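You operate a simulated robot arm through the tools that you are given. There is no shell and no other tool.

You are at the controls of a simulated robot arm. One attempt, no reset.

JOB
Run about 280 cm of tube on line 1 at speed 6, stopping it yourself.
Fine: length dial OFF, speed set and counter zeroed before START; one start, no JOG; the switches and the air valve stay on.

The check looks at the end state, three seconds after you hand in, the way a careful person would. Anything else that was tipped, shoved, dropped, spilled or broken makes it a failure.

ROBOT AND FRAMES
A 7-joint arm with a two-finger parallel gripper, fixed in place. Base frame: the origin is on the floor under the middle of its stand, x ahead of it, y to its left, z up. Readings come in cm, rad, newtons and seconds.
With the tool pointing down near the work surface it reaches from about 20 to 68 cm from the base axis. Its first joint turns from -1.152 to 1.152 rad. Payload 2.4 kg.
The TCP is the grasp point between the finger pads, 3 cm short of the fingertips. In the tool frame z runs along the fingers and y along their closing line. Largest opening 9.4 cm; finger width 2.8, thickness 1; the body of the gripper, 5 by 9.6 cm, starts 5.5 cm behind the TCP.
Orientation is that of the tool frame in the base frame, as [roll, pitch, yaw] about the fixed x, y, z axes, in that order (R = Rz(yaw) Ry(pitch) Rx(roll)). With the fingers straight down and closing along the base's y, the tool's x points along the base's -x, its y along +y and its z along -z.

CONTROLS
- The arm moves only by the tool servo_tool. Its arguments are lists of equal length, an entry for each row: "travel": the shift along the tool's x, y, z in units of 100 mm (1.0 is 100 mm), a list of three; "rotation": the turn, a rotation vector about the tool's x, y, z in units of 180 degrees (1.0 is 180 degrees), a list of three. In form: {"travel": [[dx, dy, dz], ...], "rotation": [[ax, ay, az], ...]}. A call has 1 to 20 rows; each row is the pose to reach, as a shift and turn from the pose commanded when the call began, along the tool's axes at that moment. "fingers" is the finger opening in cm, from 0 to 9.4, set as the call begins (left out, the last holds). A call with a number of a shift or a turn outside -1 to 1 is refused whole. Rows are played at 5 a second. More than 5 cm and 0.15 rad between two rows, or a gripper value outside its range, and nothing of the call is played. Where a pose cannot be reached the arm comes as near as it can. A force on the tool above 40 N (or 10 N above the force at the start of the call, whichever is more), or a blocked arm, ends the call early, and 0.2 s more pass. The fingers move at their own pace (about 15.3 cm/s each) and stop on an object; they squeeze with about 36 N. The grip force told is the motor's: it shows also when the fingers shut on nothing. Time passes only in rows, and 0.2 s behind the last, so rows that repeat a pose let the fingers close. The reply holds the time, the measured pose of the TCP, the force on the tool along the base axes, the opening and the grip force, in the units named above and with some noise, with the torque about the TCP (base axes, N m) and any sound that the robot's microphone picked up.
- Cameras (640 x 400 px; columns grow to the right, rows downward): "scene" is fixed at [5.7, 49.89, 145.65]; the picture's right is [-0.58, -0.81, 0.00], its down [-0.40, 0.29, -0.87] and it looks along [0.70, -0.51, -0.50] (base axes); focal length 343 px, centre (320, 200). "wrist" rides on the gripper at [7.6, 1.4, -10.2] in the tool frame; the picture's right is [-0.18, 0.98, 0.00], its down [-0.75, -0.14, -0.64] and it looks along [-0.63, -0.12, 0.77] (tool axes); focal length 243 px, centre (320, 200). There is no depth. A picture from a camera that has moved, and an enlarged one, comes with that camera's place and axes in the base frame and with its lens. The place of the scene camera against the robot may be out by one fixed shift of up to 1.8 cm in any direction.
- camera(camera): a new picture of that camera. It takes no simulated time.
- close_up(camera, box): a new picture of the part [left, top, right, bottom] of that camera's present view, enlarged. It takes no simulated time.
- hand_in(): hands the job in; it is judged then, once.

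Places have to be worked out from the pictures, the camera data and where the tool is seen. Open the gripper and draw the arm clear of the work before you hand the job in, unless the task says otherwise.

The tools are called as name(argument=value, ...) on one line, values as JSON. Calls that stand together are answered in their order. servo_tool: Moves the arm, as the interface text tells. Its arguments: {"type":"object","properties":{"travel":{"type":"array","items":{"type":"array","items":{"type":"number"}}},"rotation":{"type":"array","items":{"type":"array","items":{"type":"number"}}},"fingers":{"type":"number"}},"required":["travel","rotation"]} The other tools are called the same way: camera (camera) takes a picture; close_up (camera, box) takes an enlarged picture of a part of a camera's view; hand_in () hands the job in.

At the start:

```text
time: 0.0
tool_pos: [45.15, -0.09, 107.77]
orientation: [3.141, 0.001, -3.141]
wrist_force: [-0.3, 0.4, 0.3]
wrist_torque: [0.03, -0.04, -0.01]
width: 9.4
grasp_force: 0.0
```

scene: 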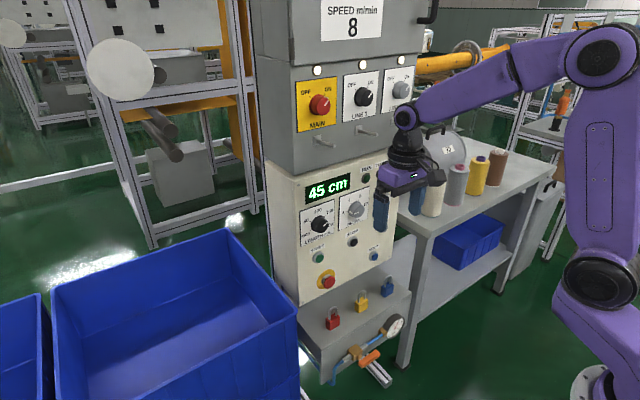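
wrist: 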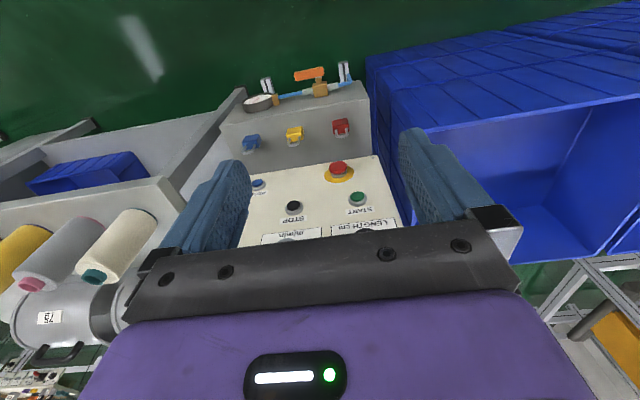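

I'll first look closely at the panel to read the dials, the counter and the switches.

close_up(camera="scene", box=[260, 150, 420, 300])

close_up(camera="scene", box=[270, 0, 430, 150])

close_up(camera="scene", box=[290, 270, 430, 390])

close_up(camera="wrist", box=[220, 50, 420, 250])

```text
2.67 times, centred on (340, 225) of scene
camera zoom: at [5.7, 49.89, 145.65], right [-0.58, -0.81, 0.0], down [-0.4, 0.29, -0.87], along [0.7, -0.51, -0.5], focal length 915 px, centre (267, 133)
```

zoom: 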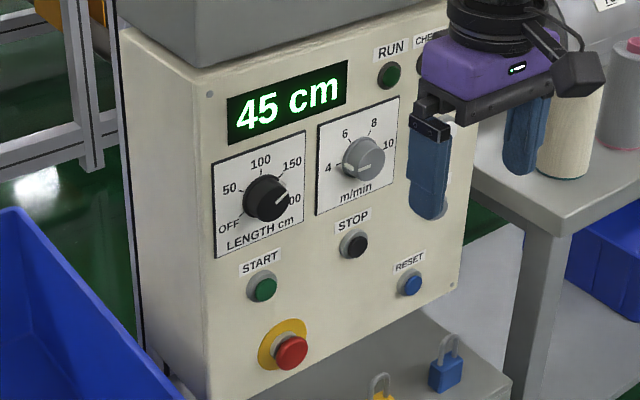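

```text
2.67 times, centred on (350, 75) of scene
camera zoom: at [5.7, 49.89, 145.65], right [-0.58, -0.81, 0.0], down [-0.4, 0.29, -0.87], along [0.7, -0.51, -0.5], focal length 915 px, centre (240, 533)
```

zoom: 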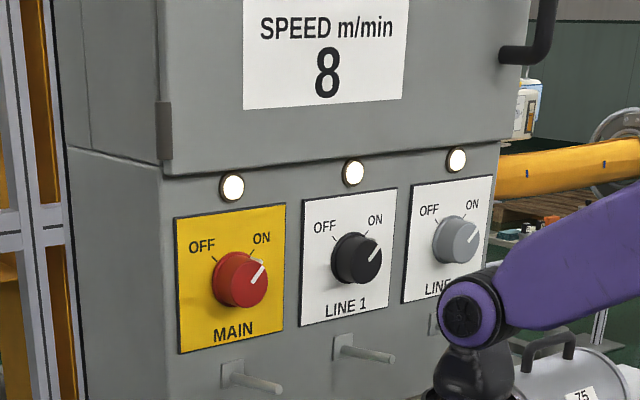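

```text
3.33 times, centred on (360, 330) of scene
camera zoom: at [5.7, 49.89, 145.65], right [-0.58, -0.81, 0.0], down [-0.4, 0.29, -0.87], along [0.7, -0.51, -0.5], focal length 1144 px, centre (187, -233)
```

zoom: 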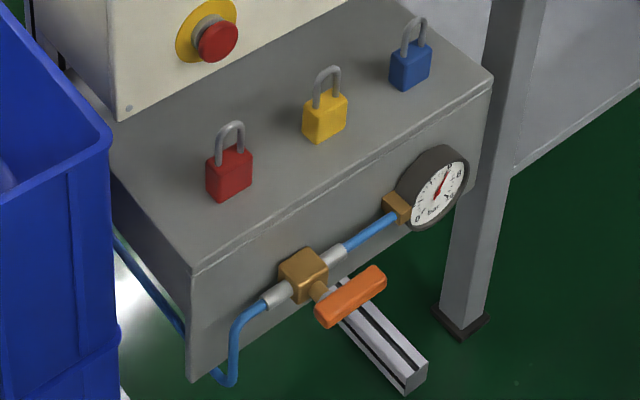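

```text
2.00 times, centred on (320, 150) of wrist
camera zoom: at [37.47, 1.54, 118.21], right [0.18, 0.98, 0.0], down [0.75, -0.14, 0.64], along [0.63, -0.12, -0.77], focal length 485 px, centre (320, 300)
```

zoom: 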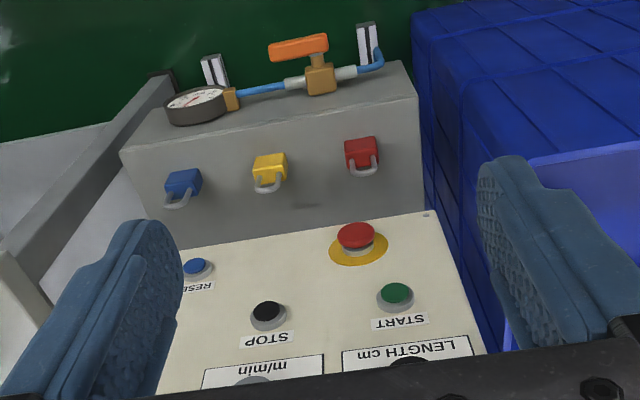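

Wrist and scene rays put START near (71, 3.5, 78) and STOP near (72, -11, 77), with the panel roughly vertical and facing the robot. I'll tilt the tool to point at the panel (+x) while staying about 20 cm back from it.

servo_tool(travel=[[0, 0, 0.08], [0, 0, 0.16], [0, 0, 0.24], [0, 0, 0.32], [0, 0, 0.4], [0, 0, 0.48], [0, 0, 0.56], [0, 0, 0.64], [0, 0, 0.72], [0, 0, 0.8], [0, 0, 0.9], [0, 0, 1.0]], rotation=[[0, -0.04167, 0], [0, -0.08333, 0], [0, -0.125, 0], [0, -0.16667, 0], [0, -0.20833, 0], [0, -0.25, 0], [0, -0.29167, 0], [0, -0.33333, 0], [0, -0.375, 0], [0, -0.41667, 0], [0, -0.45833, 0], [0, -0.5, 0]])

camera(camera="scene")

camera(camera="wrist")

```text
time: 2.6
tool_pos: [45.03, -0.06, 97.75]
orientation: [-0.674, 1.568, -0.674]
wrist_force: [-0.3, -0.5, -0.7]
wrist_torque: [-0.01, 0.01, -0.03]
width: 9.42
grasp_force: 0.1
out of reach, approached as far as the arm can: row 5, 6
```

```text
taken
```

scene: 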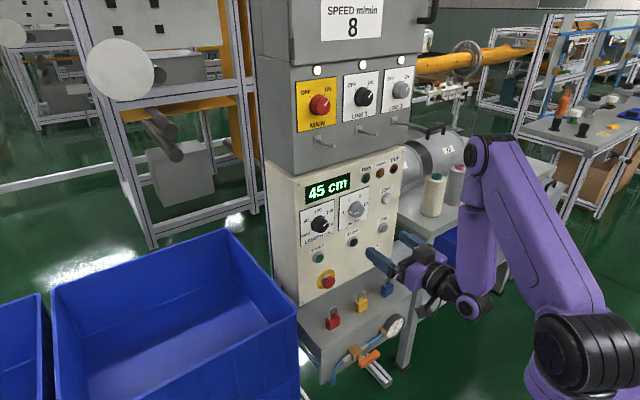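

```text
taken
camera wrist: at [34.81, 1.54, 90.27], right [0.0, 0.98, 0.18], down [-0.64, -0.14, 0.75], along [0.77, -0.12, 0.63], focal length 243 px, centre (320, 200)
```

wrist: 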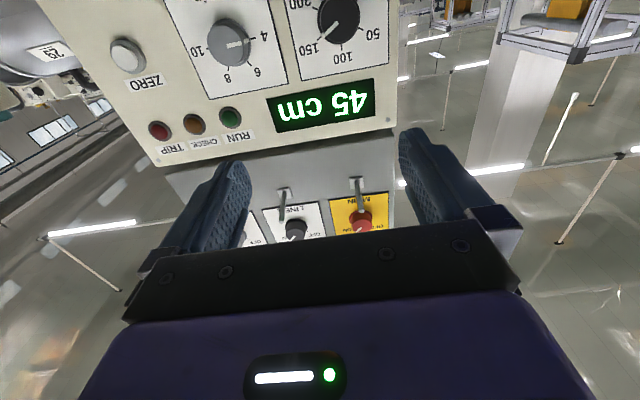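

The arm is horizontal now, and a separate ZERO button, lamps and the dials are visible. I'll take close-ups to read everything.

close_up(camera="scene", box=[290, 155, 410, 230])

close_up(camera="scene", box=[290, 215, 410, 300])

close_up(camera="wrist", box=[80, 0, 420, 200])

```text
5.33 times, centred on (350, 192) of scene
camera zoom: at [5.7, 49.89, 145.65], right [-0.58, -0.81, 0.0], down [-0.4, 0.29, -0.87], along [0.7, -0.51, -0.5], focal length 1830 px, centre (160, 240)
```

zoom: 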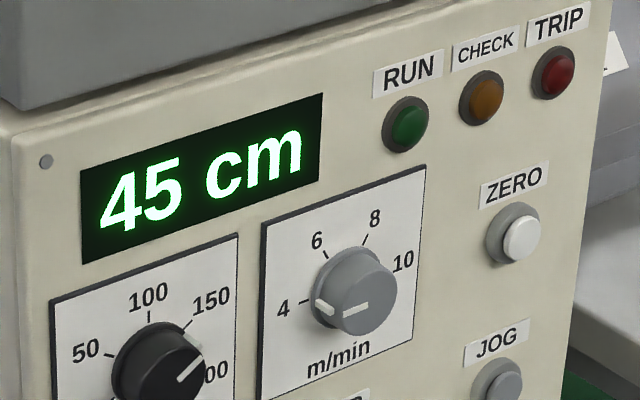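

```text
4.71 times, centred on (350, 258) of scene
camera zoom: at [5.7, 49.89, 145.65], right [-0.58, -0.81, 0.0], down [-0.4, 0.29, -0.87], along [0.7, -0.51, -0.5], focal length 1614 px, centre (179, -71)
```

zoom: 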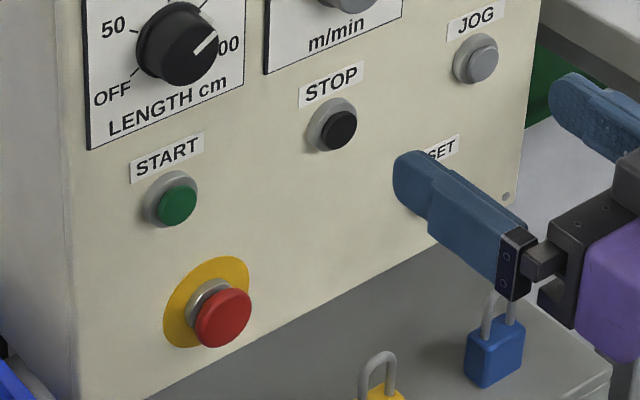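

```text
1.88 times, centred on (250, 100) of wrist
camera zoom: at [34.81, 1.54, 90.27], right [0.0, 0.98, 0.18], down [-0.64, -0.14, 0.75], along [0.77, -0.12, 0.63], focal length 457 px, centre (452, 388)
```

zoom: 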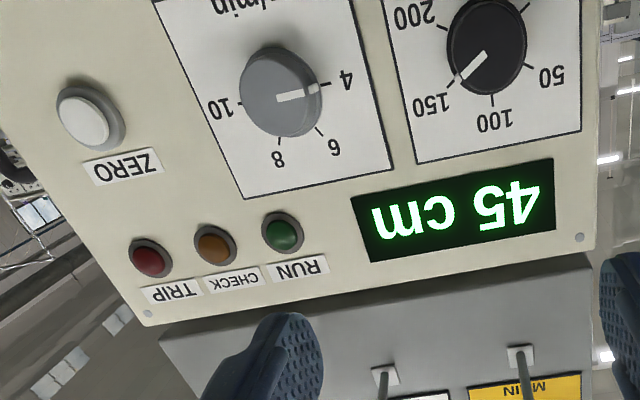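

The speed dial is at 4, the length dial at 150 and the counter at 45; there are separate ZERO, JOG, RESET and STOP buttons. I'll shift down and sideways while still back from the panel, so I can triangulate the controls from the wrist camera alone.

servo_tool(travel=[[0.25, -0.1, 0], [0.5, -0.2, 0], [0.75, -0.3, 0], [1.0, -0.4, 0]], rotation=[[0, 0, 0], [0, 0, 0], [0, 0, 0], [0, 0, 0]])

close_up(camera="wrist", box=[80, 0, 480, 250])

camera(camera="scene")

```text
time: 3.6
tool_pos: [45.08, -3.95, 87.81]
orientation: [-0.049, 1.57, -0.049]
wrist_force: [0.1, -0.4, 0.6]
wrist_torque: [-0.06, 0.0, 0.0]
width: 9.41
grasp_force: 0.1
```

```text
1.60 times, centred on (280, 125) of wrist
camera zoom: at [34.82, -2.49, 80.24], right [0.0, 0.98, 0.18], down [-0.64, -0.14, 0.75], along [0.77, -0.12, 0.63], focal length 388 px, centre (384, 320)
```

zoom: 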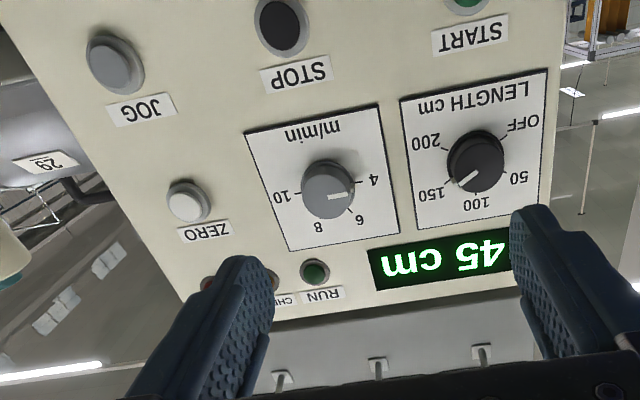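

```text
taken
```

scene: 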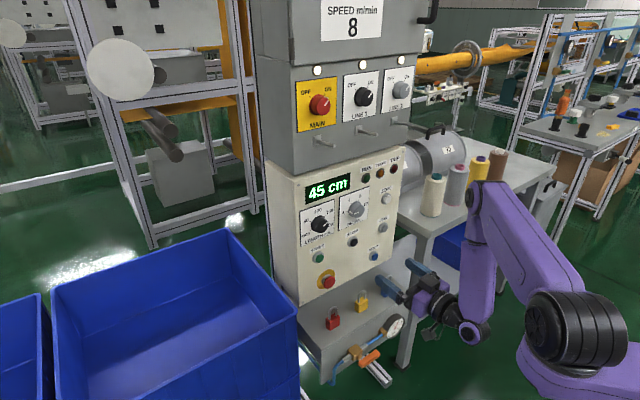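

The wrist views put the length knob face near (69.5, 3.3, 92.6), the speed knob near (69.2, -10, 92.5), ZERO near (69.7, -23.5, 91.5) and STOP near (69, -9.9, 80.6). I'll zoom in on both dials to measure their tick angles.

close_up(camera="wrist", box=[320, 40, 430, 150])

close_up(camera="wrist", box=[230, 60, 340, 170])

close_up(camera="scene", box=[295, 180, 375, 250])

```text
3.64 times, centred on (375, 95) of wrist
camera zoom: at [34.82, -2.49, 80.24], right [0.0, 0.98, 0.18], down [-0.64, -0.14, 0.75], along [0.77, -0.12, 0.63], focal length 882 px, centre (120, 582)
```

zoom: 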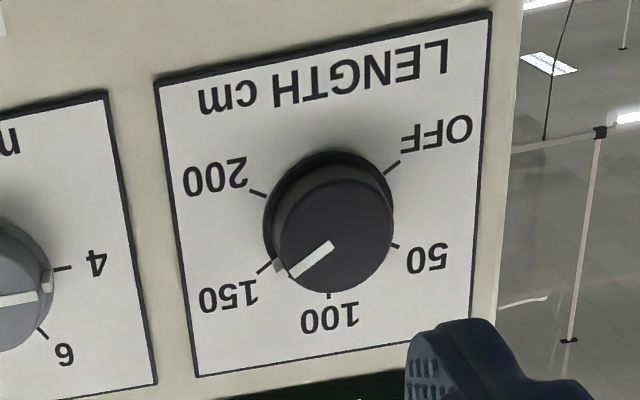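

```text
3.64 times, centred on (285, 115) of wrist
camera zoom: at [34.82, -2.49, 80.24], right [0.0, 0.98, 0.18], down [-0.64, -0.14, 0.75], along [0.77, -0.12, 0.63], focal length 882 px, centre (447, 509)
```

zoom: 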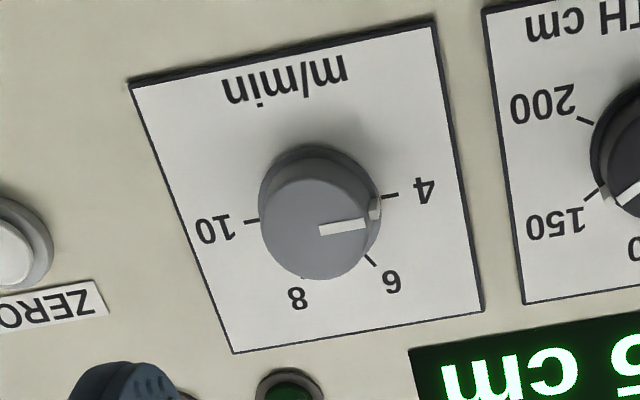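

```text
5.71 times, centred on (335, 215) of scene
camera zoom: at [5.7, 49.89, 145.65], right [-0.58, -0.81, 0.0], down [-0.4, 0.29, -0.87], along [0.7, -0.51, -0.5], focal length 1960 px, centre (234, 114)
```

zoom: 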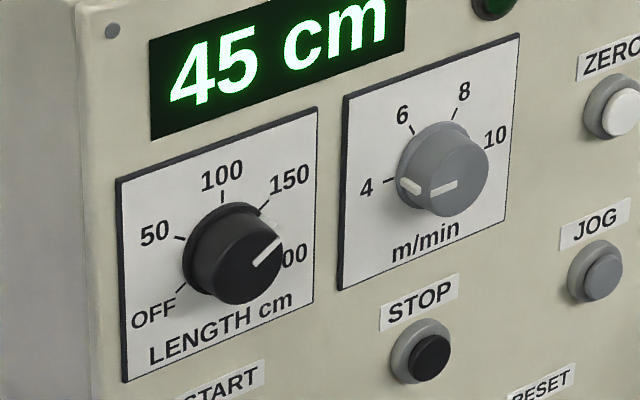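

Mapping the ticks onto the panel (vertical, facing -x) gives 60° steps. LENGTH has OFF at -120° and is now at +60°; the speed dial has 4 at -90° and 6 at -30°. I'll line up with the length knob at a standoff and pre-rotate +90° about the tool axis, so one 180° counter-clockwise twist does it.

servo_tool(travel=[[-0.12, 0.18, 0.25], [-0.24, 0.36, 0.5], [-0.36, 0.54, 0.75], [-0.465, 0.725, 1.0], [-0.465, 0.725, 1.0], [-0.465, 0.725, 1.0], [-0.465, 0.725, 1.0], [-0.465, 0.725, 1.0], [-0.465, 0.725, 1.0], [-0.465, 0.725, 1.0], [-0.465, 0.725, 1.0], [-0.465, 0.725, 1.0], [-0.465, 0.725, 1.0], [-0.465, 0.725, 1.0], [-0.465, 0.725, 1.0], [-0.465, 0.725, 1.0]], rotation=[[0, 0, 0], [0, 0, 0], [0, 0, 0], [0, 0, 0], [0, 0, 0.041667], [0, 0, 0.083333], [0, 0, 0.125], [0, 0, 0.166667], [0, 0, 0.208333], [0, 0, 0.25], [0, 0, 0.291667], [0, 0, 0.333333], [0, 0, 0.375], [0, 0, 0.416667], [0, 0, 0.458333], [0, 0, 0.5]])

camera(camera="wrist")

camera(camera="scene")

```text
time: 7.0
tool_pos: [55.06, 3.38, 92.49]
orientation: [1.57, 0.0, 1.57]
wrist_force: [0.3, -0.5, 0.2]
wrist_torque: [-0.01, 0.0, 0.02]
width: 9.38
grasp_force: 0.1
```

```text
taken
camera wrist: at [44.84, 11.01, 94.06], right [0.0, -0.19, 0.98], down [-0.64, -0.75, -0.14], along [0.77, -0.63, -0.12], focal length 243 px, centre (320, 200)
```

wrist: 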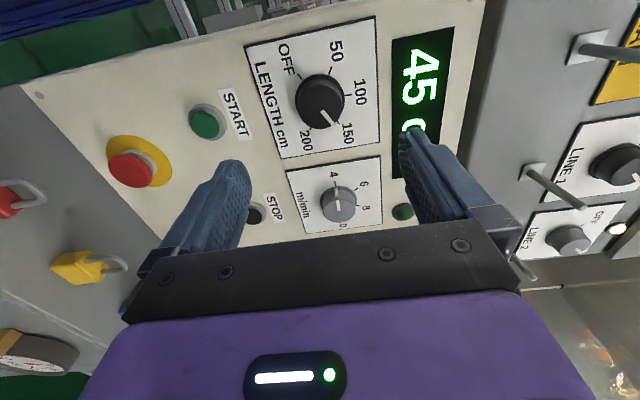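

```text
taken
```

scene: 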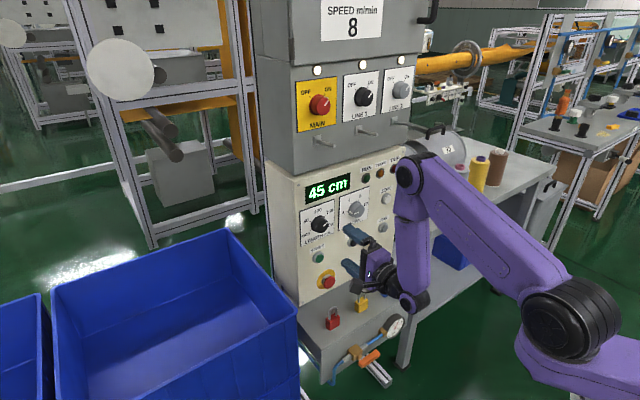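

The pre-rotation worked and the knob sits on the tool's column. I'll zoom in to check alignment and depth.

close_up(camera="wrist", box=[240, 10, 400, 170])

close_up(camera="wrist", box=[90, 70, 290, 250])

```text
2.50 times, centred on (320, 90) of wrist
camera zoom: at [44.84, 11.01, 94.06], right [0.0, -0.19, 0.98], down [-0.64, -0.75, -0.14], along [0.77, -0.63, -0.12], focal length 606 px, centre (320, 475)
```

zoom: 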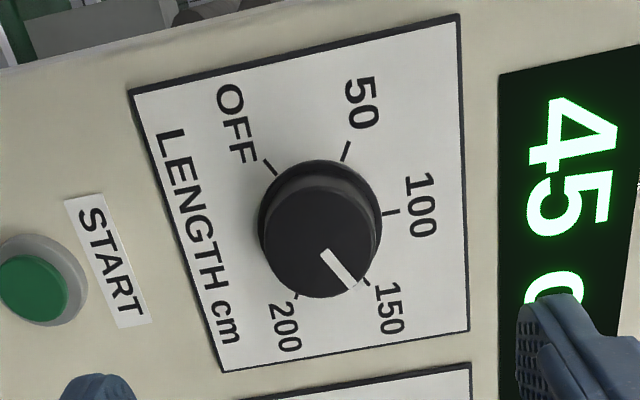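

```text
2.22 times, centred on (190, 160) of wrist
camera zoom: at [44.84, 11.01, 94.06], right [0.0, -0.19, 0.98], down [-0.64, -0.75, -0.14], along [0.77, -0.63, -0.12], focal length 539 px, centre (609, 289)
```

zoom: 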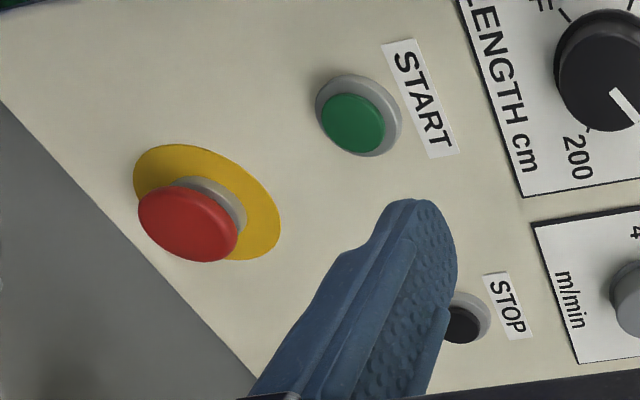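

The length plate is at x≈69.7 and its knob face at x≈67.4, centred near (y 3.4, z 92.6), so I'm aligned. I'll advance 10 cm straight in with the fingers open.

servo_tool(travel=[[0, 0, 0.25], [0, 0, 0.5], [0, 0, 0.75], [0, 0, 0.9], [0, 0, 1.0]], rotation=[[0, 0, 0], [0, 0, 0], [0, 0, 0], [0, 0, 0], [0, 0, 0]])

camera(camera="wrist")

close_up(camera="scene", box=[290, 170, 450, 290])

```text
time: 8.2
tool_pos: [65.02, 3.28, 92.69]
orientation: [1.572, -0.002, 1.571]
wrist_force: [-0.5, -0.1, -0.1]
wrist_torque: [0.01, -0.01, -0.01]
width: 9.43
grasp_force: 0.0
```

```text
taken
camera wrist: at [54.89, 11.01, 94.12], right [0.0, -0.18, 0.98], down [-0.64, -0.75, -0.14], along [0.77, -0.63, -0.12], focal length 243 px, centre (320, 200)
```

wrist: 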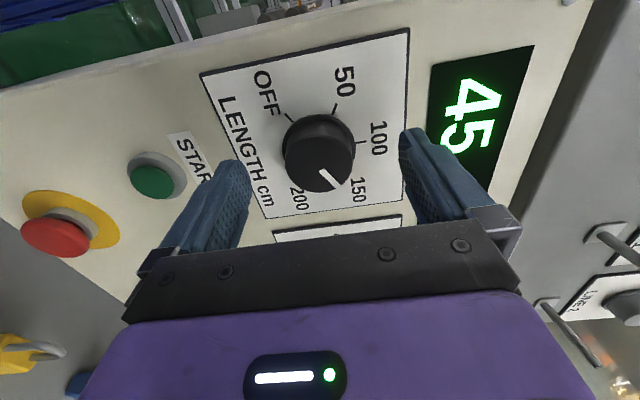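

```text
3.33 times, centred on (370, 230) of scene
camera zoom: at [5.7, 49.89, 145.65], right [-0.58, -0.81, 0.0], down [-0.4, 0.29, -0.87], along [0.7, -0.51, -0.5], focal length 1144 px, centre (153, 100)
```

zoom: 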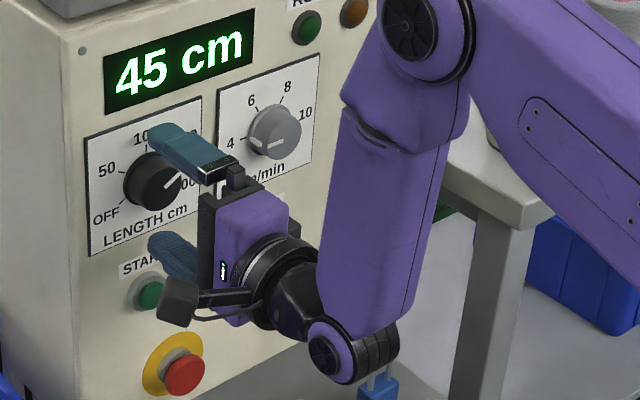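

The knob is centred between the fingers and the fingertips are just at its face. I'll advance 0.9 cm more, then close on it.

servo_tool(travel=[[0, 0, 0.04], [0, 0, 0.07], [0, 0, 0.09]], rotation=[[0, 0, 0], [0, 0, 0], [0, 0, 0]])

servo_tool(travel=[[0, 0, 0], [0, 0, 0], [0, 0, 0], [0, 0, 0]], rotation=[[0, 0, 0], [0, 0, 0], [0, 0, 0], [0, 0, 0]], fingers=0)

camera(camera="wrist")

```text
time: 9.0
tool_pos: [65.96, 3.27, 92.51]
orientation: [1.57, -0.001, 1.572]
wrist_force: [-0.4, -0.3, -0.3]
wrist_torque: [0.0, -0.01, -0.01]
width: 9.39
grasp_force: 0.1
```

```text
time: 10.0
tool_pos: [65.95, 3.21, 92.47]
orientation: [1.574, -0.001, 1.57]
wrist_force: [6.1, 0.2, -4.7]
wrist_torque: [-0.04, 0.17, 0.01]
width: 4.25
grasp_force: 45.0
```

```text
taken
camera wrist: at [55.77, 10.97, 94.03], right [0.0, -0.18, 0.98], down [-0.64, -0.75, -0.14], along [0.77, -0.63, -0.12], focal length 243 px, centre (320, 200)
```

wrist: 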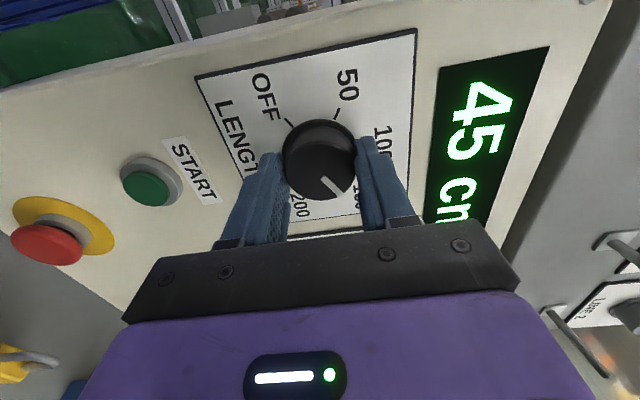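

The knob is gripped at 4.25 cm. I'll start the counter-clockwise twist with 30° and check that it follows.

servo_tool(travel=[[0, 0, 0], [0, 0, 0], [0, 0, 0], [0, 0, 0], [0, 0, 0]], rotation=[[0, 0, -0.033333], [0, 0, -0.066667], [0, 0, -0.1], [0, 0, -0.133333], [0, 0, -0.166667]])

camera(camera="wrist")

close_up(camera="scene", box=[290, 170, 450, 290])

```text
time: 11.2
tool_pos: [65.99, 3.3, 92.37]
orientation: [1.574, 0.524, 1.572]
wrist_force: [13.2, -0.4, -13.0]
wrist_torque: [0.03, 0.18, -0.16]
width: 4.28
grasp_force: 44.9
```

```text
taken
camera wrist: at [55.75, 10.64, 89.99], right [0.0, 0.33, 0.94], down [-0.64, -0.72, 0.26], along [0.77, -0.61, 0.21], focal length 243 px, centre (320, 200)
```

wrist: 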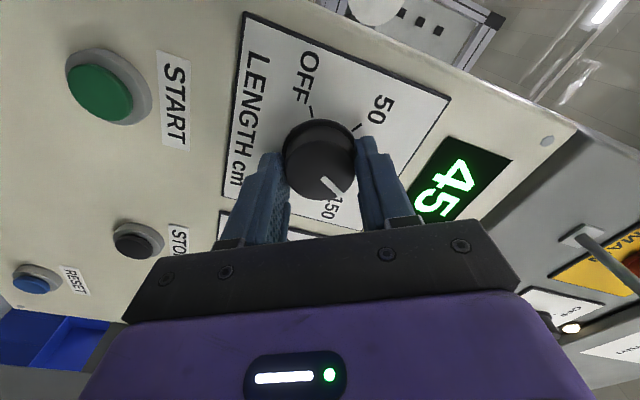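

```text
3.33 times, centred on (370, 230) of scene
camera zoom: at [5.76, 49.89, 145.65], right [-0.58, -0.81, 0.0], down [-0.41, 0.29, -0.87], along [0.7, -0.51, -0.5], focal length 1144 px, centre (153, 100)
```

zoom: 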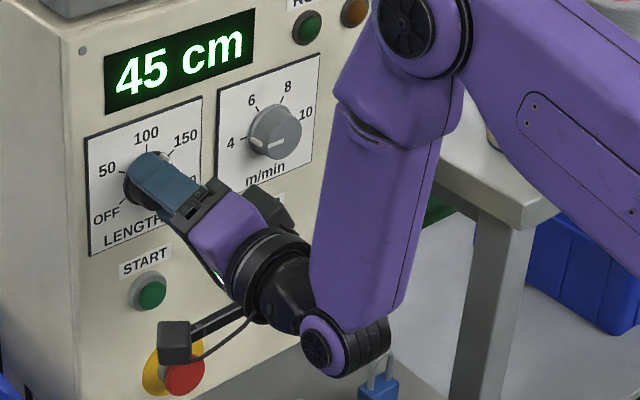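

The knob turns with the gripper. A small sideways load of about 13 N is building up, so I'll shift the centre about 1.5 mm lower and twist a further 75°.

servo_tool(travel=[[0.0075, -0.013, 0.008], [0.0075, -0.013, 0.008], [0.0075, -0.013, 0.008], [0.0075, -0.013, 0.008], [0.0075, -0.013, 0.008], [0.0075, -0.013, 0.008], [0.0075, -0.013, 0.008], [0.0075, -0.013, 0.008], [0.0075, -0.013, 0.008], [0.0075, -0.013, 0.008]], rotation=[[0, 0, -0.041667], [0, 0, -0.083333], [0, 0, -0.125], [0, 0, -0.166667], [0, 0, -0.208333], [0, 0, -0.25], [0, 0, -0.291667], [0, 0, -0.333333], [0, 0, -0.375], [0, 0, -0.416667]])

camera(camera="wrist")

close_up(camera="scene", box=[290, 170, 450, 290])

```text
time: 13.4
tool_pos: [65.85, 3.17, 92.37]
orientation: [-1.57, 1.307, -1.571]
wrist_force: [-21.7, -7.3, 2.1]
wrist_torque: [0.04, -0.46, 0.15]
width: 4.23
grasp_force: 45.1
```

```text
taken
camera wrist: at [55.76, 2.63, 84.75], right [0.0, 1.0, -0.08], down [-0.64, 0.06, 0.76], along [0.77, 0.05, 0.64], focal length 243 px, centre (320, 200)
```

wrist: 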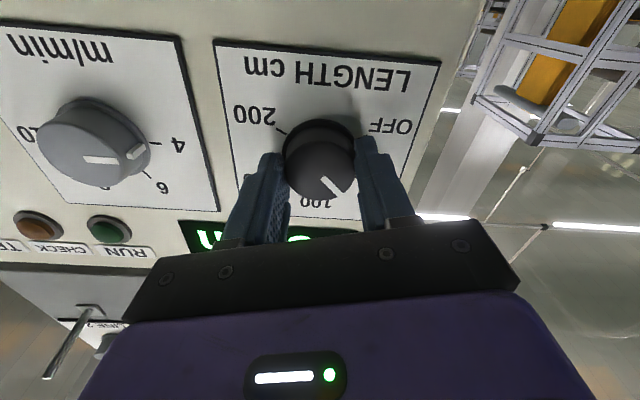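

```text
3.33 times, centred on (370, 230) of scene
camera zoom: at [5.63, 49.87, 145.66], right [-0.58, -0.81, 0.0], down [-0.4, 0.29, -0.87], along [0.7, -0.51, -0.5], focal length 1144 px, centre (153, 100)
```

zoom: 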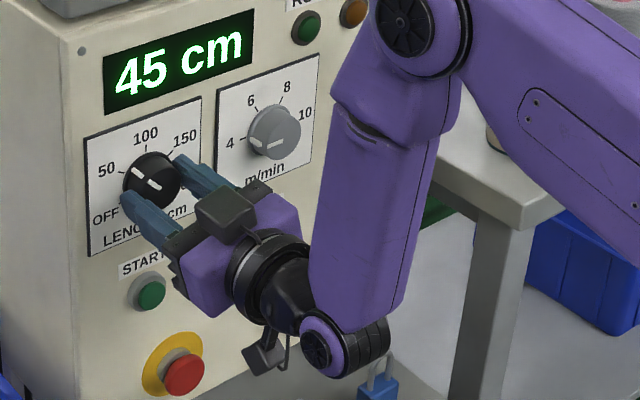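

The pointer is now at about -45°, as expected. I'll ease back 1.5 mm to relieve the push on the panel and twist the remaining 75° to OFF.

servo_tool(travel=[[0.002, -0.007, -0.015], [0.002, -0.007, -0.015], [0.002, -0.007, -0.015], [0.002, -0.007, -0.015], [0.002, -0.007, -0.015], [0.002, -0.007, -0.015], [0.002, -0.007, -0.015], [0.002, -0.007, -0.015], [0.002, -0.007, -0.015], [0.002, -0.007, -0.015]], rotation=[[0, 0, -0.041667], [0, 0, -0.083333], [0, 0, -0.125], [0, 0, -0.166667], [0, 0, -0.208333], [0, 0, -0.25], [0, 0, -0.291667], [0, 0, -0.333333], [0, 0, -0.375], [0, 0, -0.416667]])

camera(camera="wrist")

close_up(camera="scene", box=[290, 170, 450, 290])

```text
time: 15.6
tool_pos: [65.94, 3.01, 92.4]
orientation: [-1.567, -0.001, -1.575]
wrist_force: [17.8, -13.2, 7.3]
wrist_torque: [0.05, -0.22, 0.22]
width: 4.25
grasp_force: 45.1
```

```text
taken
camera wrist: at [55.73, -4.45, 91.13], right [0.0, 0.18, -0.98], down [-0.64, 0.76, 0.14], along [0.77, 0.63, 0.12], focal length 243 px, centre (320, 200)
```

wrist: 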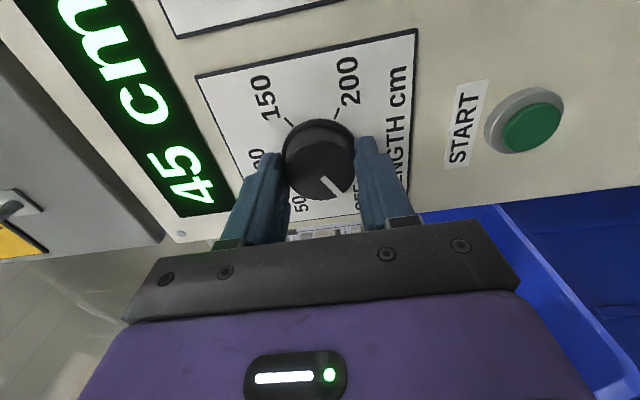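

```text
3.33 times, centred on (370, 230) of scene
camera zoom: at [5.73, 49.85, 145.66], right [-0.58, -0.81, 0.0], down [-0.41, 0.29, -0.87], along [0.7, -0.51, -0.5], focal length 1144 px, centre (153, 100)
```

zoom: 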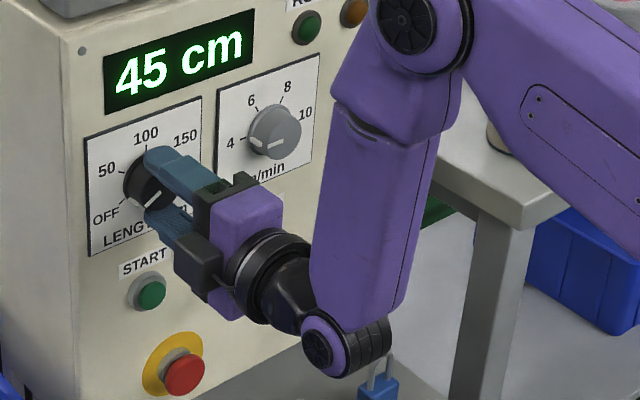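

The pointer now appears to aim at OFF. I'll open the fingers, back away and check.

servo_tool(travel=[[0, 0, 0], [0, 0, 0], [0, 0, -0.2], [0, 0, -0.5], [0, 0, -0.8]], rotation=[[0, 0, 0], [0, 0, 0], [0, 0, 0], [0, 0, 0], [0, 0, 0]], fingers=9.4)

camera(camera="wrist")

close_up(camera="scene", box=[290, 170, 450, 290])

```text
time: 16.8
tool_pos: [57.85, 3.27, 92.26]
orientation: [-1.571, 0.0, -1.569]
wrist_force: [-0.1, 0.6, 0.4]
wrist_torque: [-0.03, -0.04, 0.0]
width: 9.39
grasp_force: 0.0
```

```text
taken
camera wrist: at [47.63, -4.3, 90.98], right [0.0, 0.18, -0.98], down [-0.64, 0.75, 0.14], along [0.77, 0.63, 0.12], focal length 243 px, centre (320, 200)
```

wrist: 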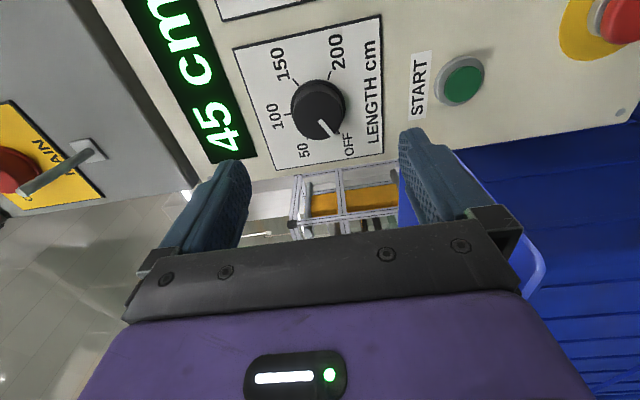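

```text
3.33 times, centred on (370, 230) of scene
camera zoom: at [5.7, 49.89, 145.65], right [-0.58, -0.81, 0.0], down [-0.4, 0.29, -0.87], along [0.7, -0.51, -0.5], focal length 1144 px, centre (153, 100)
```

zoom: 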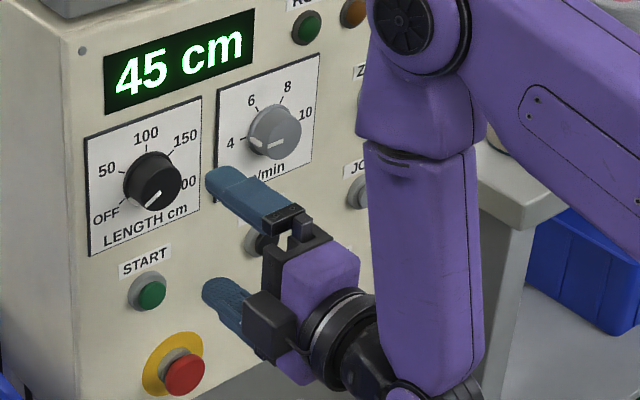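

close_up(camera="wrist", box=[230, 20, 400, 180])

close_up(camera="scene", box=[295, 190, 345, 240])

```text
2.50 times, centred on (315, 100) of wrist
camera zoom: at [47.63, -4.3, 90.98], right [0.0, 0.18, -0.98], down [-0.64, 0.75, 0.14], along [0.77, 0.63, 0.12], focal length 606 px, centre (332, 450)
```

zoom: 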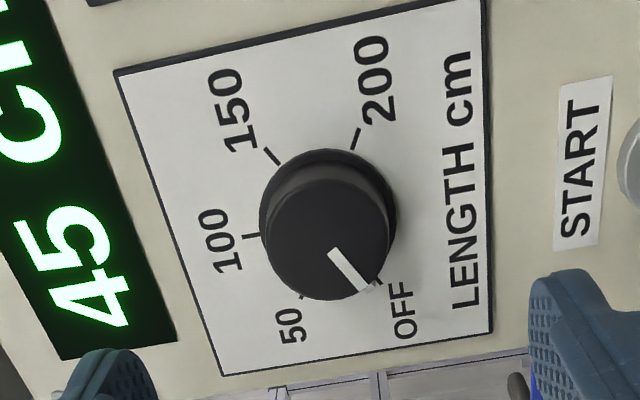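

```text
8.00 times, centred on (320, 215) of scene
camera zoom: at [5.7, 49.89, 145.65], right [-0.58, -0.81, 0.0], down [-0.4, 0.29, -0.87], along [0.7, -0.51, -0.5], focal length 2745 px, centre (320, 80)
```

zoom: 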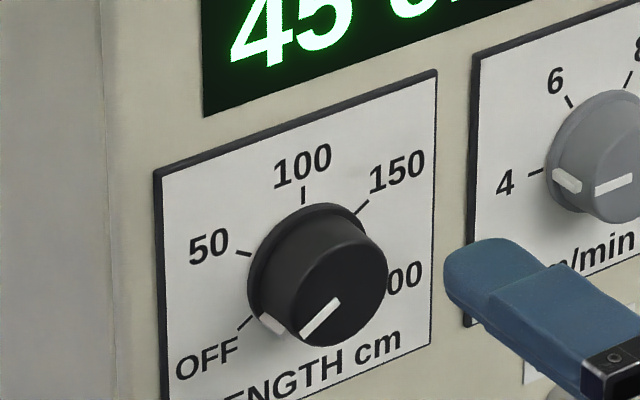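

Measured in the wrist view, the pointer is about 2–4° from the OFF tick and the counter still reads 45. Next is the speed knob: I'll shift about 13 cm in -y at the standoff.

servo_tool(travel=[[0.25, 0, 0], [0.5, 0, 0], [0.75, 0, 0], [1.0, 0, 0]], rotation=[[0, 0, 0], [0, 0, 0], [0, 0, 0], [0, 0, 0]])

servo_tool(travel=[[0.15, 0, 0], [0.31, 0, 0], [0.31, 0, 0]], rotation=[[0, 0, 0], [0, 0, 0], [0, 0, 0]])

close_up(camera="wrist", box=[230, 20, 430, 180])

camera(camera="scene")

```text
time: 17.8
tool_pos: [57.94, -6.62, 92.37]
orientation: [-1.57, 0.0, -1.57]
wrist_force: [-0.2, -0.7, 0.0]
wrist_torque: [0.0, 0.01, -0.01]
width: 9.38
grasp_force: 0.1
```

```text
time: 18.6
tool_pos: [57.92, -9.93, 92.34]
orientation: [-1.571, 0.001, -1.571]
wrist_force: [-0.2, 0.3, 0.3]
wrist_torque: [0.03, 0.02, 0.0]
width: 9.38
grasp_force: 0.2
```

```text
2.50 times, centred on (330, 100) of wrist
camera zoom: at [47.71, -17.39, 91.03], right [0.0, 0.18, -0.98], down [-0.64, 0.75, 0.14], along [0.77, 0.63, 0.12], focal length 606 px, centre (295, 450)
```

zoom: 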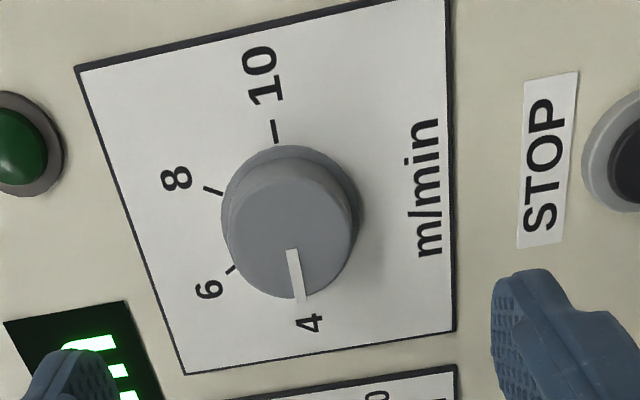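

```text
taken
```

scene: 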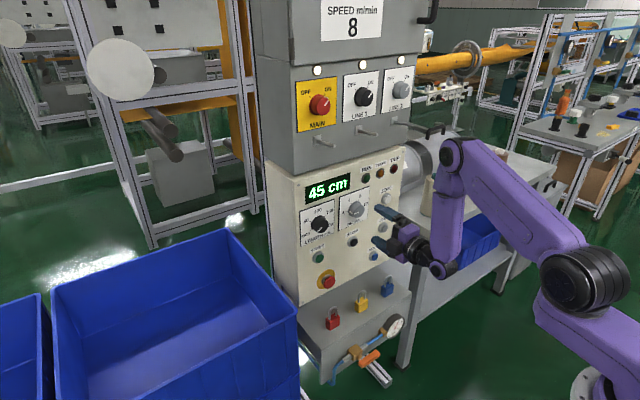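

The speed plate measures as centred at about (y -10.05, z 92.5) and I'm at (-9.93, 92.34). I'll make a tiny correction, advance 8 cm over the knob and close.

servo_tool(travel=[[0.005, -0.007, 0.25], [0.005, -0.007, 0.5], [0.005, -0.007, 0.65], [0.005, -0.007, 0.73], [0.005, -0.007, 0.8], [0.005, -0.007, 0.8]], rotation=[[0, 0, 0], [0, 0, 0], [0, 0, 0], [0, 0, 0], [0, 0, 0], [0, 0, 0]])

servo_tool(travel=[[0, 0, 0], [0, 0, 0], [0, 0, 0], [0, 0, 0]], rotation=[[0, 0, 0], [0, 0, 0], [0, 0, 0], [0, 0, 0]], fingers=0)

camera(camera="wrist")

```text
time: 20.0
tool_pos: [65.87, -9.93, 92.43]
orientation: [-1.571, 0.0, -1.57]
wrist_force: [0.0, 1.1, -0.5]
wrist_torque: [0.01, 0.02, -0.01]
width: 9.4
grasp_force: 0.1
```

```text
time: 21.0
tool_pos: [65.85, -9.93, 92.45]
orientation: [-1.568, 0.0, -1.572]
wrist_force: [-1.2, 1.2, 7.8]
wrist_torque: [0.0, -0.24, 0.0]
width: 4.25
grasp_force: 44.2
```

```text
taken
camera wrist: at [55.67, -17.48, 91.13], right [0.0, 0.18, -0.98], down [-0.64, 0.75, 0.14], along [0.77, 0.63, 0.12], focal length 243 px, centre (320, 200)
```

wrist: 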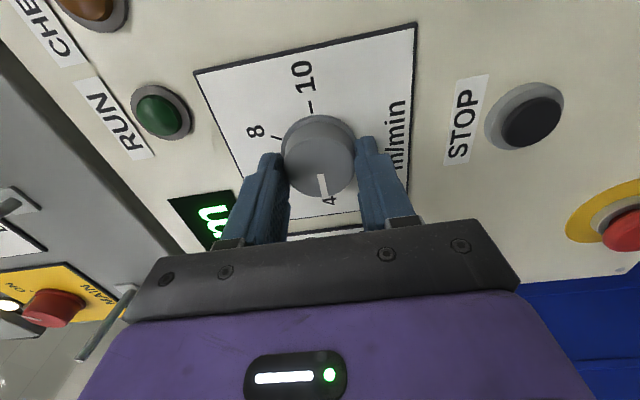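

The speed knob is gripped (4.25 cm). I'll turn it +60° about the tool axis (clockwise from the front), taking it from 4 to 6.

servo_tool(travel=[[0, -0.007, 0], [0, -0.007, 0], [0, -0.007, 0], [0, -0.007, 0], [0, -0.007, 0], [0, -0.007, 0], [0, -0.007, 0], [0, -0.007, 0], [0, -0.007, 0]], rotation=[[0, 0, 0.041667], [0, 0, 0.083333], [0, 0, 0.125], [0, 0, 0.166667], [0, 0, 0.208333], [0, 0, 0.25], [0, 0, 0.291667], [0, 0, 0.333333], [0, 0, 0.333333]])

camera(camera="wrist")

close_up(camera="scene", box=[290, 170, 450, 290])

```text
time: 23.0
tool_pos: [65.93, -10.05, 92.51]
orientation: [-1.567, 1.048, -1.57]
wrist_force: [1.0, -1.1, 8.5]
wrist_torque: [0.04, -0.41, -0.1]
width: 4.26
grasp_force: 45.1
```

```text
taken
camera wrist: at [55.67, -12.45, 85.34], right [0.0, 0.94, -0.33], down [-0.64, 0.25, 0.72], along [0.77, 0.21, 0.61], focal length 243 px, centre (320, 200)
```

wrist: 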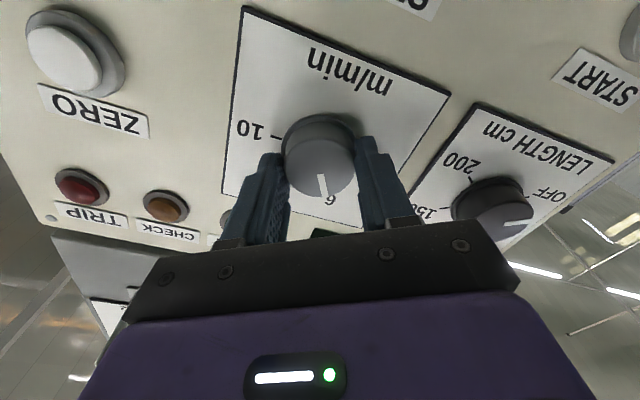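

```text
3.33 times, centred on (370, 230) of scene
camera zoom: at [5.68, 49.89, 145.65], right [-0.58, -0.81, 0.0], down [-0.4, 0.29, -0.87], along [0.7, -0.51, -0.5], focal length 1144 px, centre (153, 100)
```

zoom: 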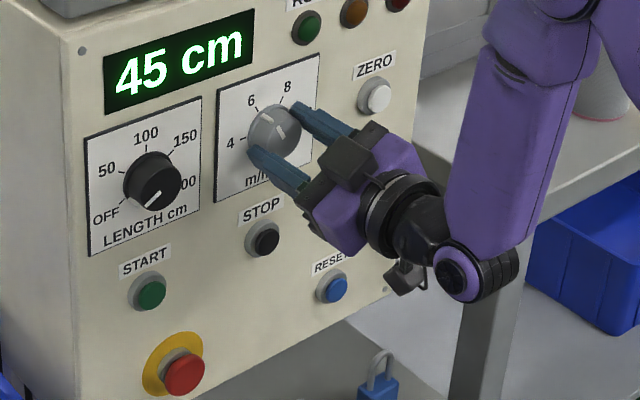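

The pointer now lines up with 6. I'll release, back off straight and check.

servo_tool(travel=[[0, 0, 0], [0, 0, 0], [0, 0, -0.2], [0, 0, -0.5], [0, 0, -0.8]], rotation=[[0, 0, 0], [0, 0, 0], [0, 0, 0], [0, 0, 0], [0, 0, 0]], fingers=9.4)

camera(camera="wrist")

close_up(camera="wrist", box=[240, 20, 440, 180])

close_up(camera="scene", box=[295, 175, 395, 250])

```text
time: 24.2
tool_pos: [57.96, -9.99, 92.53]
orientation: [-1.57, 1.045, -1.571]
wrist_force: [1.0, 0.3, 0.0]
wrist_torque: [0.03, -0.01, -0.01]
width: 9.41
grasp_force: 0.0
```

```text
taken
camera wrist: at [47.7, -12.46, 85.28], right [0.0, 0.94, -0.33], down [-0.64, 0.26, 0.72], along [0.77, 0.21, 0.61], focal length 243 px, centre (320, 200)
```

wrist: 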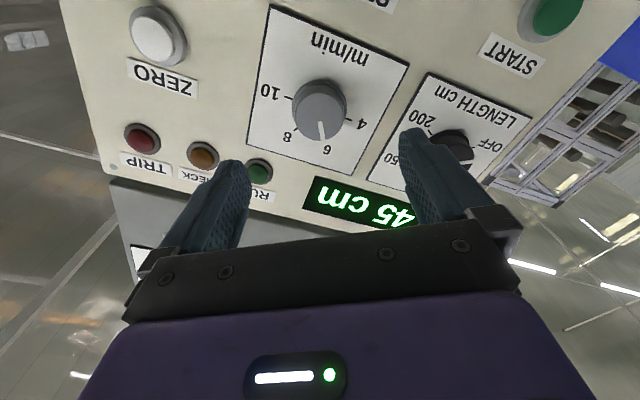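

```text
2.50 times, centred on (340, 100) of wrist
camera zoom: at [47.7, -12.46, 85.28], right [0.0, 0.94, -0.33], down [-0.64, 0.26, 0.72], along [0.77, 0.21, 0.61], focal length 606 px, centre (270, 450)
```

zoom: 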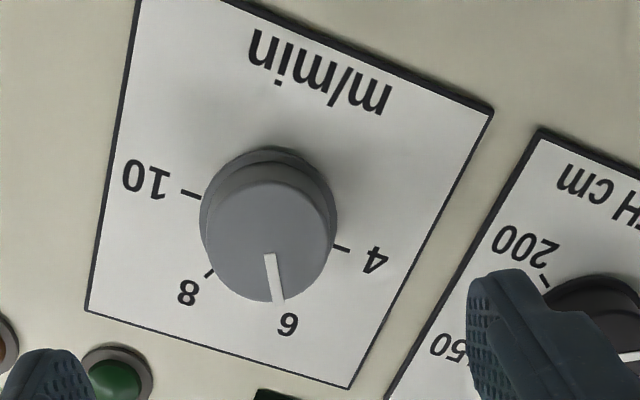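

```text
5.33 times, centred on (345, 212) of scene
camera zoom: at [5.7, 49.89, 145.65], right [-0.58, -0.81, 0.0], down [-0.4, 0.29, -0.87], along [0.7, -0.51, -0.5], focal length 1830 px, centre (187, 133)
```

zoom: 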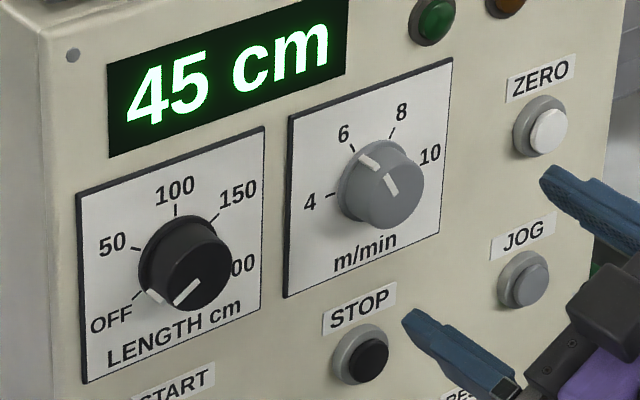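

Speed reads 6 and length reads OFF. Next I'll close the fingers, level the tool, and move in front of the ZERO button near (y -22.7, z 91.2) at a standoff.

servo_tool(travel=[[0.06, -0.104, 0], [0.12, -0.208, 0], [0.18, -0.312, 0], [0.24, -0.416, 0], [0.3, -0.52, 0]], rotation=[[0, 0, 0.033333], [0, 0, 0.066667], [0, 0, 0.1], [0, 0, 0.133333], [0, 0, 0.166667]], fingers=0)

servo_tool(travel=[[0.06, -0.25, 0], [0.125, -0.5, 0], [0.125, -0.67, 0], [0.125, -0.67, 0]], rotation=[[0, 0, 0], [0, 0, 0], [0, 0, 0], [0, 0, 0]])

camera(camera="wrist")

camera(camera="scene")

```text
time: 25.4
tool_pos: [57.89, -15.94, 92.64]
orientation: [1.601, 1.568, 1.601]
wrist_force: [0.7, 0.8, 0.2]
wrist_torque: [0.02, -0.04, -0.01]
width: 0.01
grasp_force: 33.0
```

```text
time: 26.4
tool_pos: [57.89, -22.75, 91.25]
orientation: [-1.437, 1.571, -1.437]
wrist_force: [0.3, -0.3, 0.8]
wrist_torque: [-0.03, -0.01, 0.02]
width: 0.0
grasp_force: 33.3
```

```text
taken
camera wrist: at [47.67, -21.15, 83.74], right [0.0, 0.98, 0.18], down [-0.64, -0.14, 0.75], along [0.77, -0.12, 0.63], focal length 243 px, centre (320, 200)
```

wrist: 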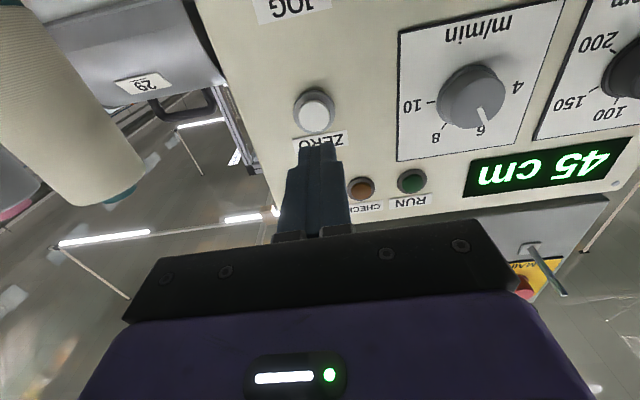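

```text
taken
```

scene: 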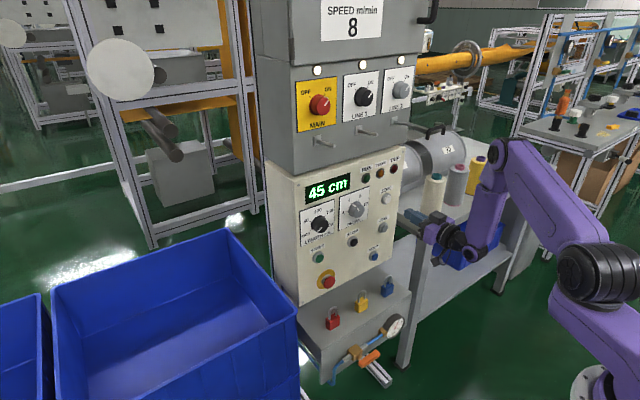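

ZERO is just about on the tool axis. I'll zoom in to measure the remaining offset.

close_up(camera="wrist", box=[260, 70, 380, 170])

```text
4.00 times, centred on (320, 120) of wrist
camera zoom: at [47.67, -21.15, 83.74], right [0.0, 0.98, 0.18], down [-0.64, -0.14, 0.75], along [0.77, -0.12, 0.63], focal length 970 px, centre (320, 520)
```

zoom: 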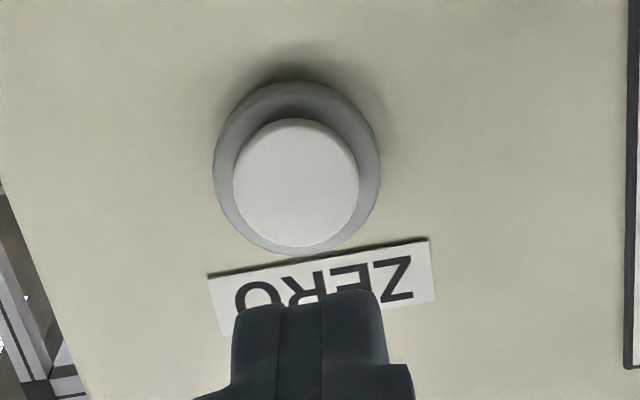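

The cap is about 0.5 cm to the -y side of the tool axis and level with it. I'll correct that and advance 6.6 cm to just short of contact.

servo_tool(travel=[[0, -0.05, 0.2], [0, -0.05, 0.4], [0, -0.05, 0.6], [0, -0.05, 0.66], [0, -0.05, 0.66]], rotation=[[0, 0, 0], [0, 0, 0], [0, 0, 0], [0, 0, 0], [0, 0, 0]])

camera(camera="wrist")

close_up(camera="scene", box=[350, 150, 450, 250])

```text
time: 27.6
tool_pos: [64.5, -23.06, 91.27]
orientation: [2.275, 1.57, 2.275]
wrist_force: [-0.9, 0.3, 0.1]
wrist_torque: [0.02, 0.02, 0.01]
width: 0.0
grasp_force: 32.9
```

```text
taken
camera wrist: at [54.29, -21.67, 83.71], right [0.0, 0.98, 0.18], down [-0.64, -0.14, 0.75], along [0.77, -0.12, 0.63], focal length 243 px, centre (320, 200)
```

wrist: 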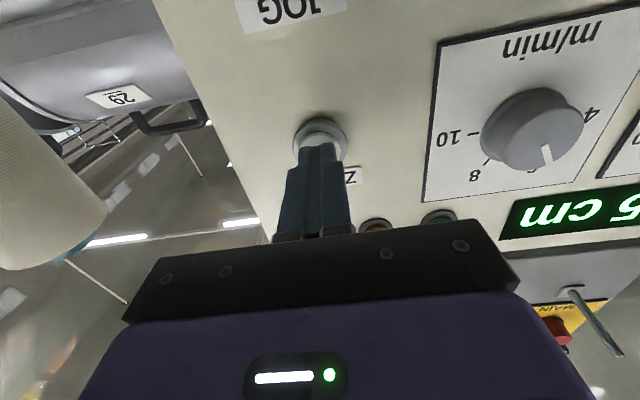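

```text
4.00 times, centred on (400, 200) of scene
camera zoom: at [5.7, 49.89, 145.65], right [-0.58, -0.81, 0.0], down [-0.4, 0.29, -0.87], along [0.7, -0.51, -0.5], focal length 1372 px, centre (0, 200)
```

zoom: 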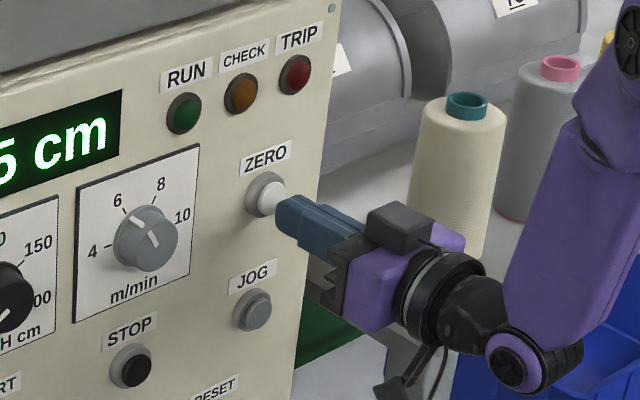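

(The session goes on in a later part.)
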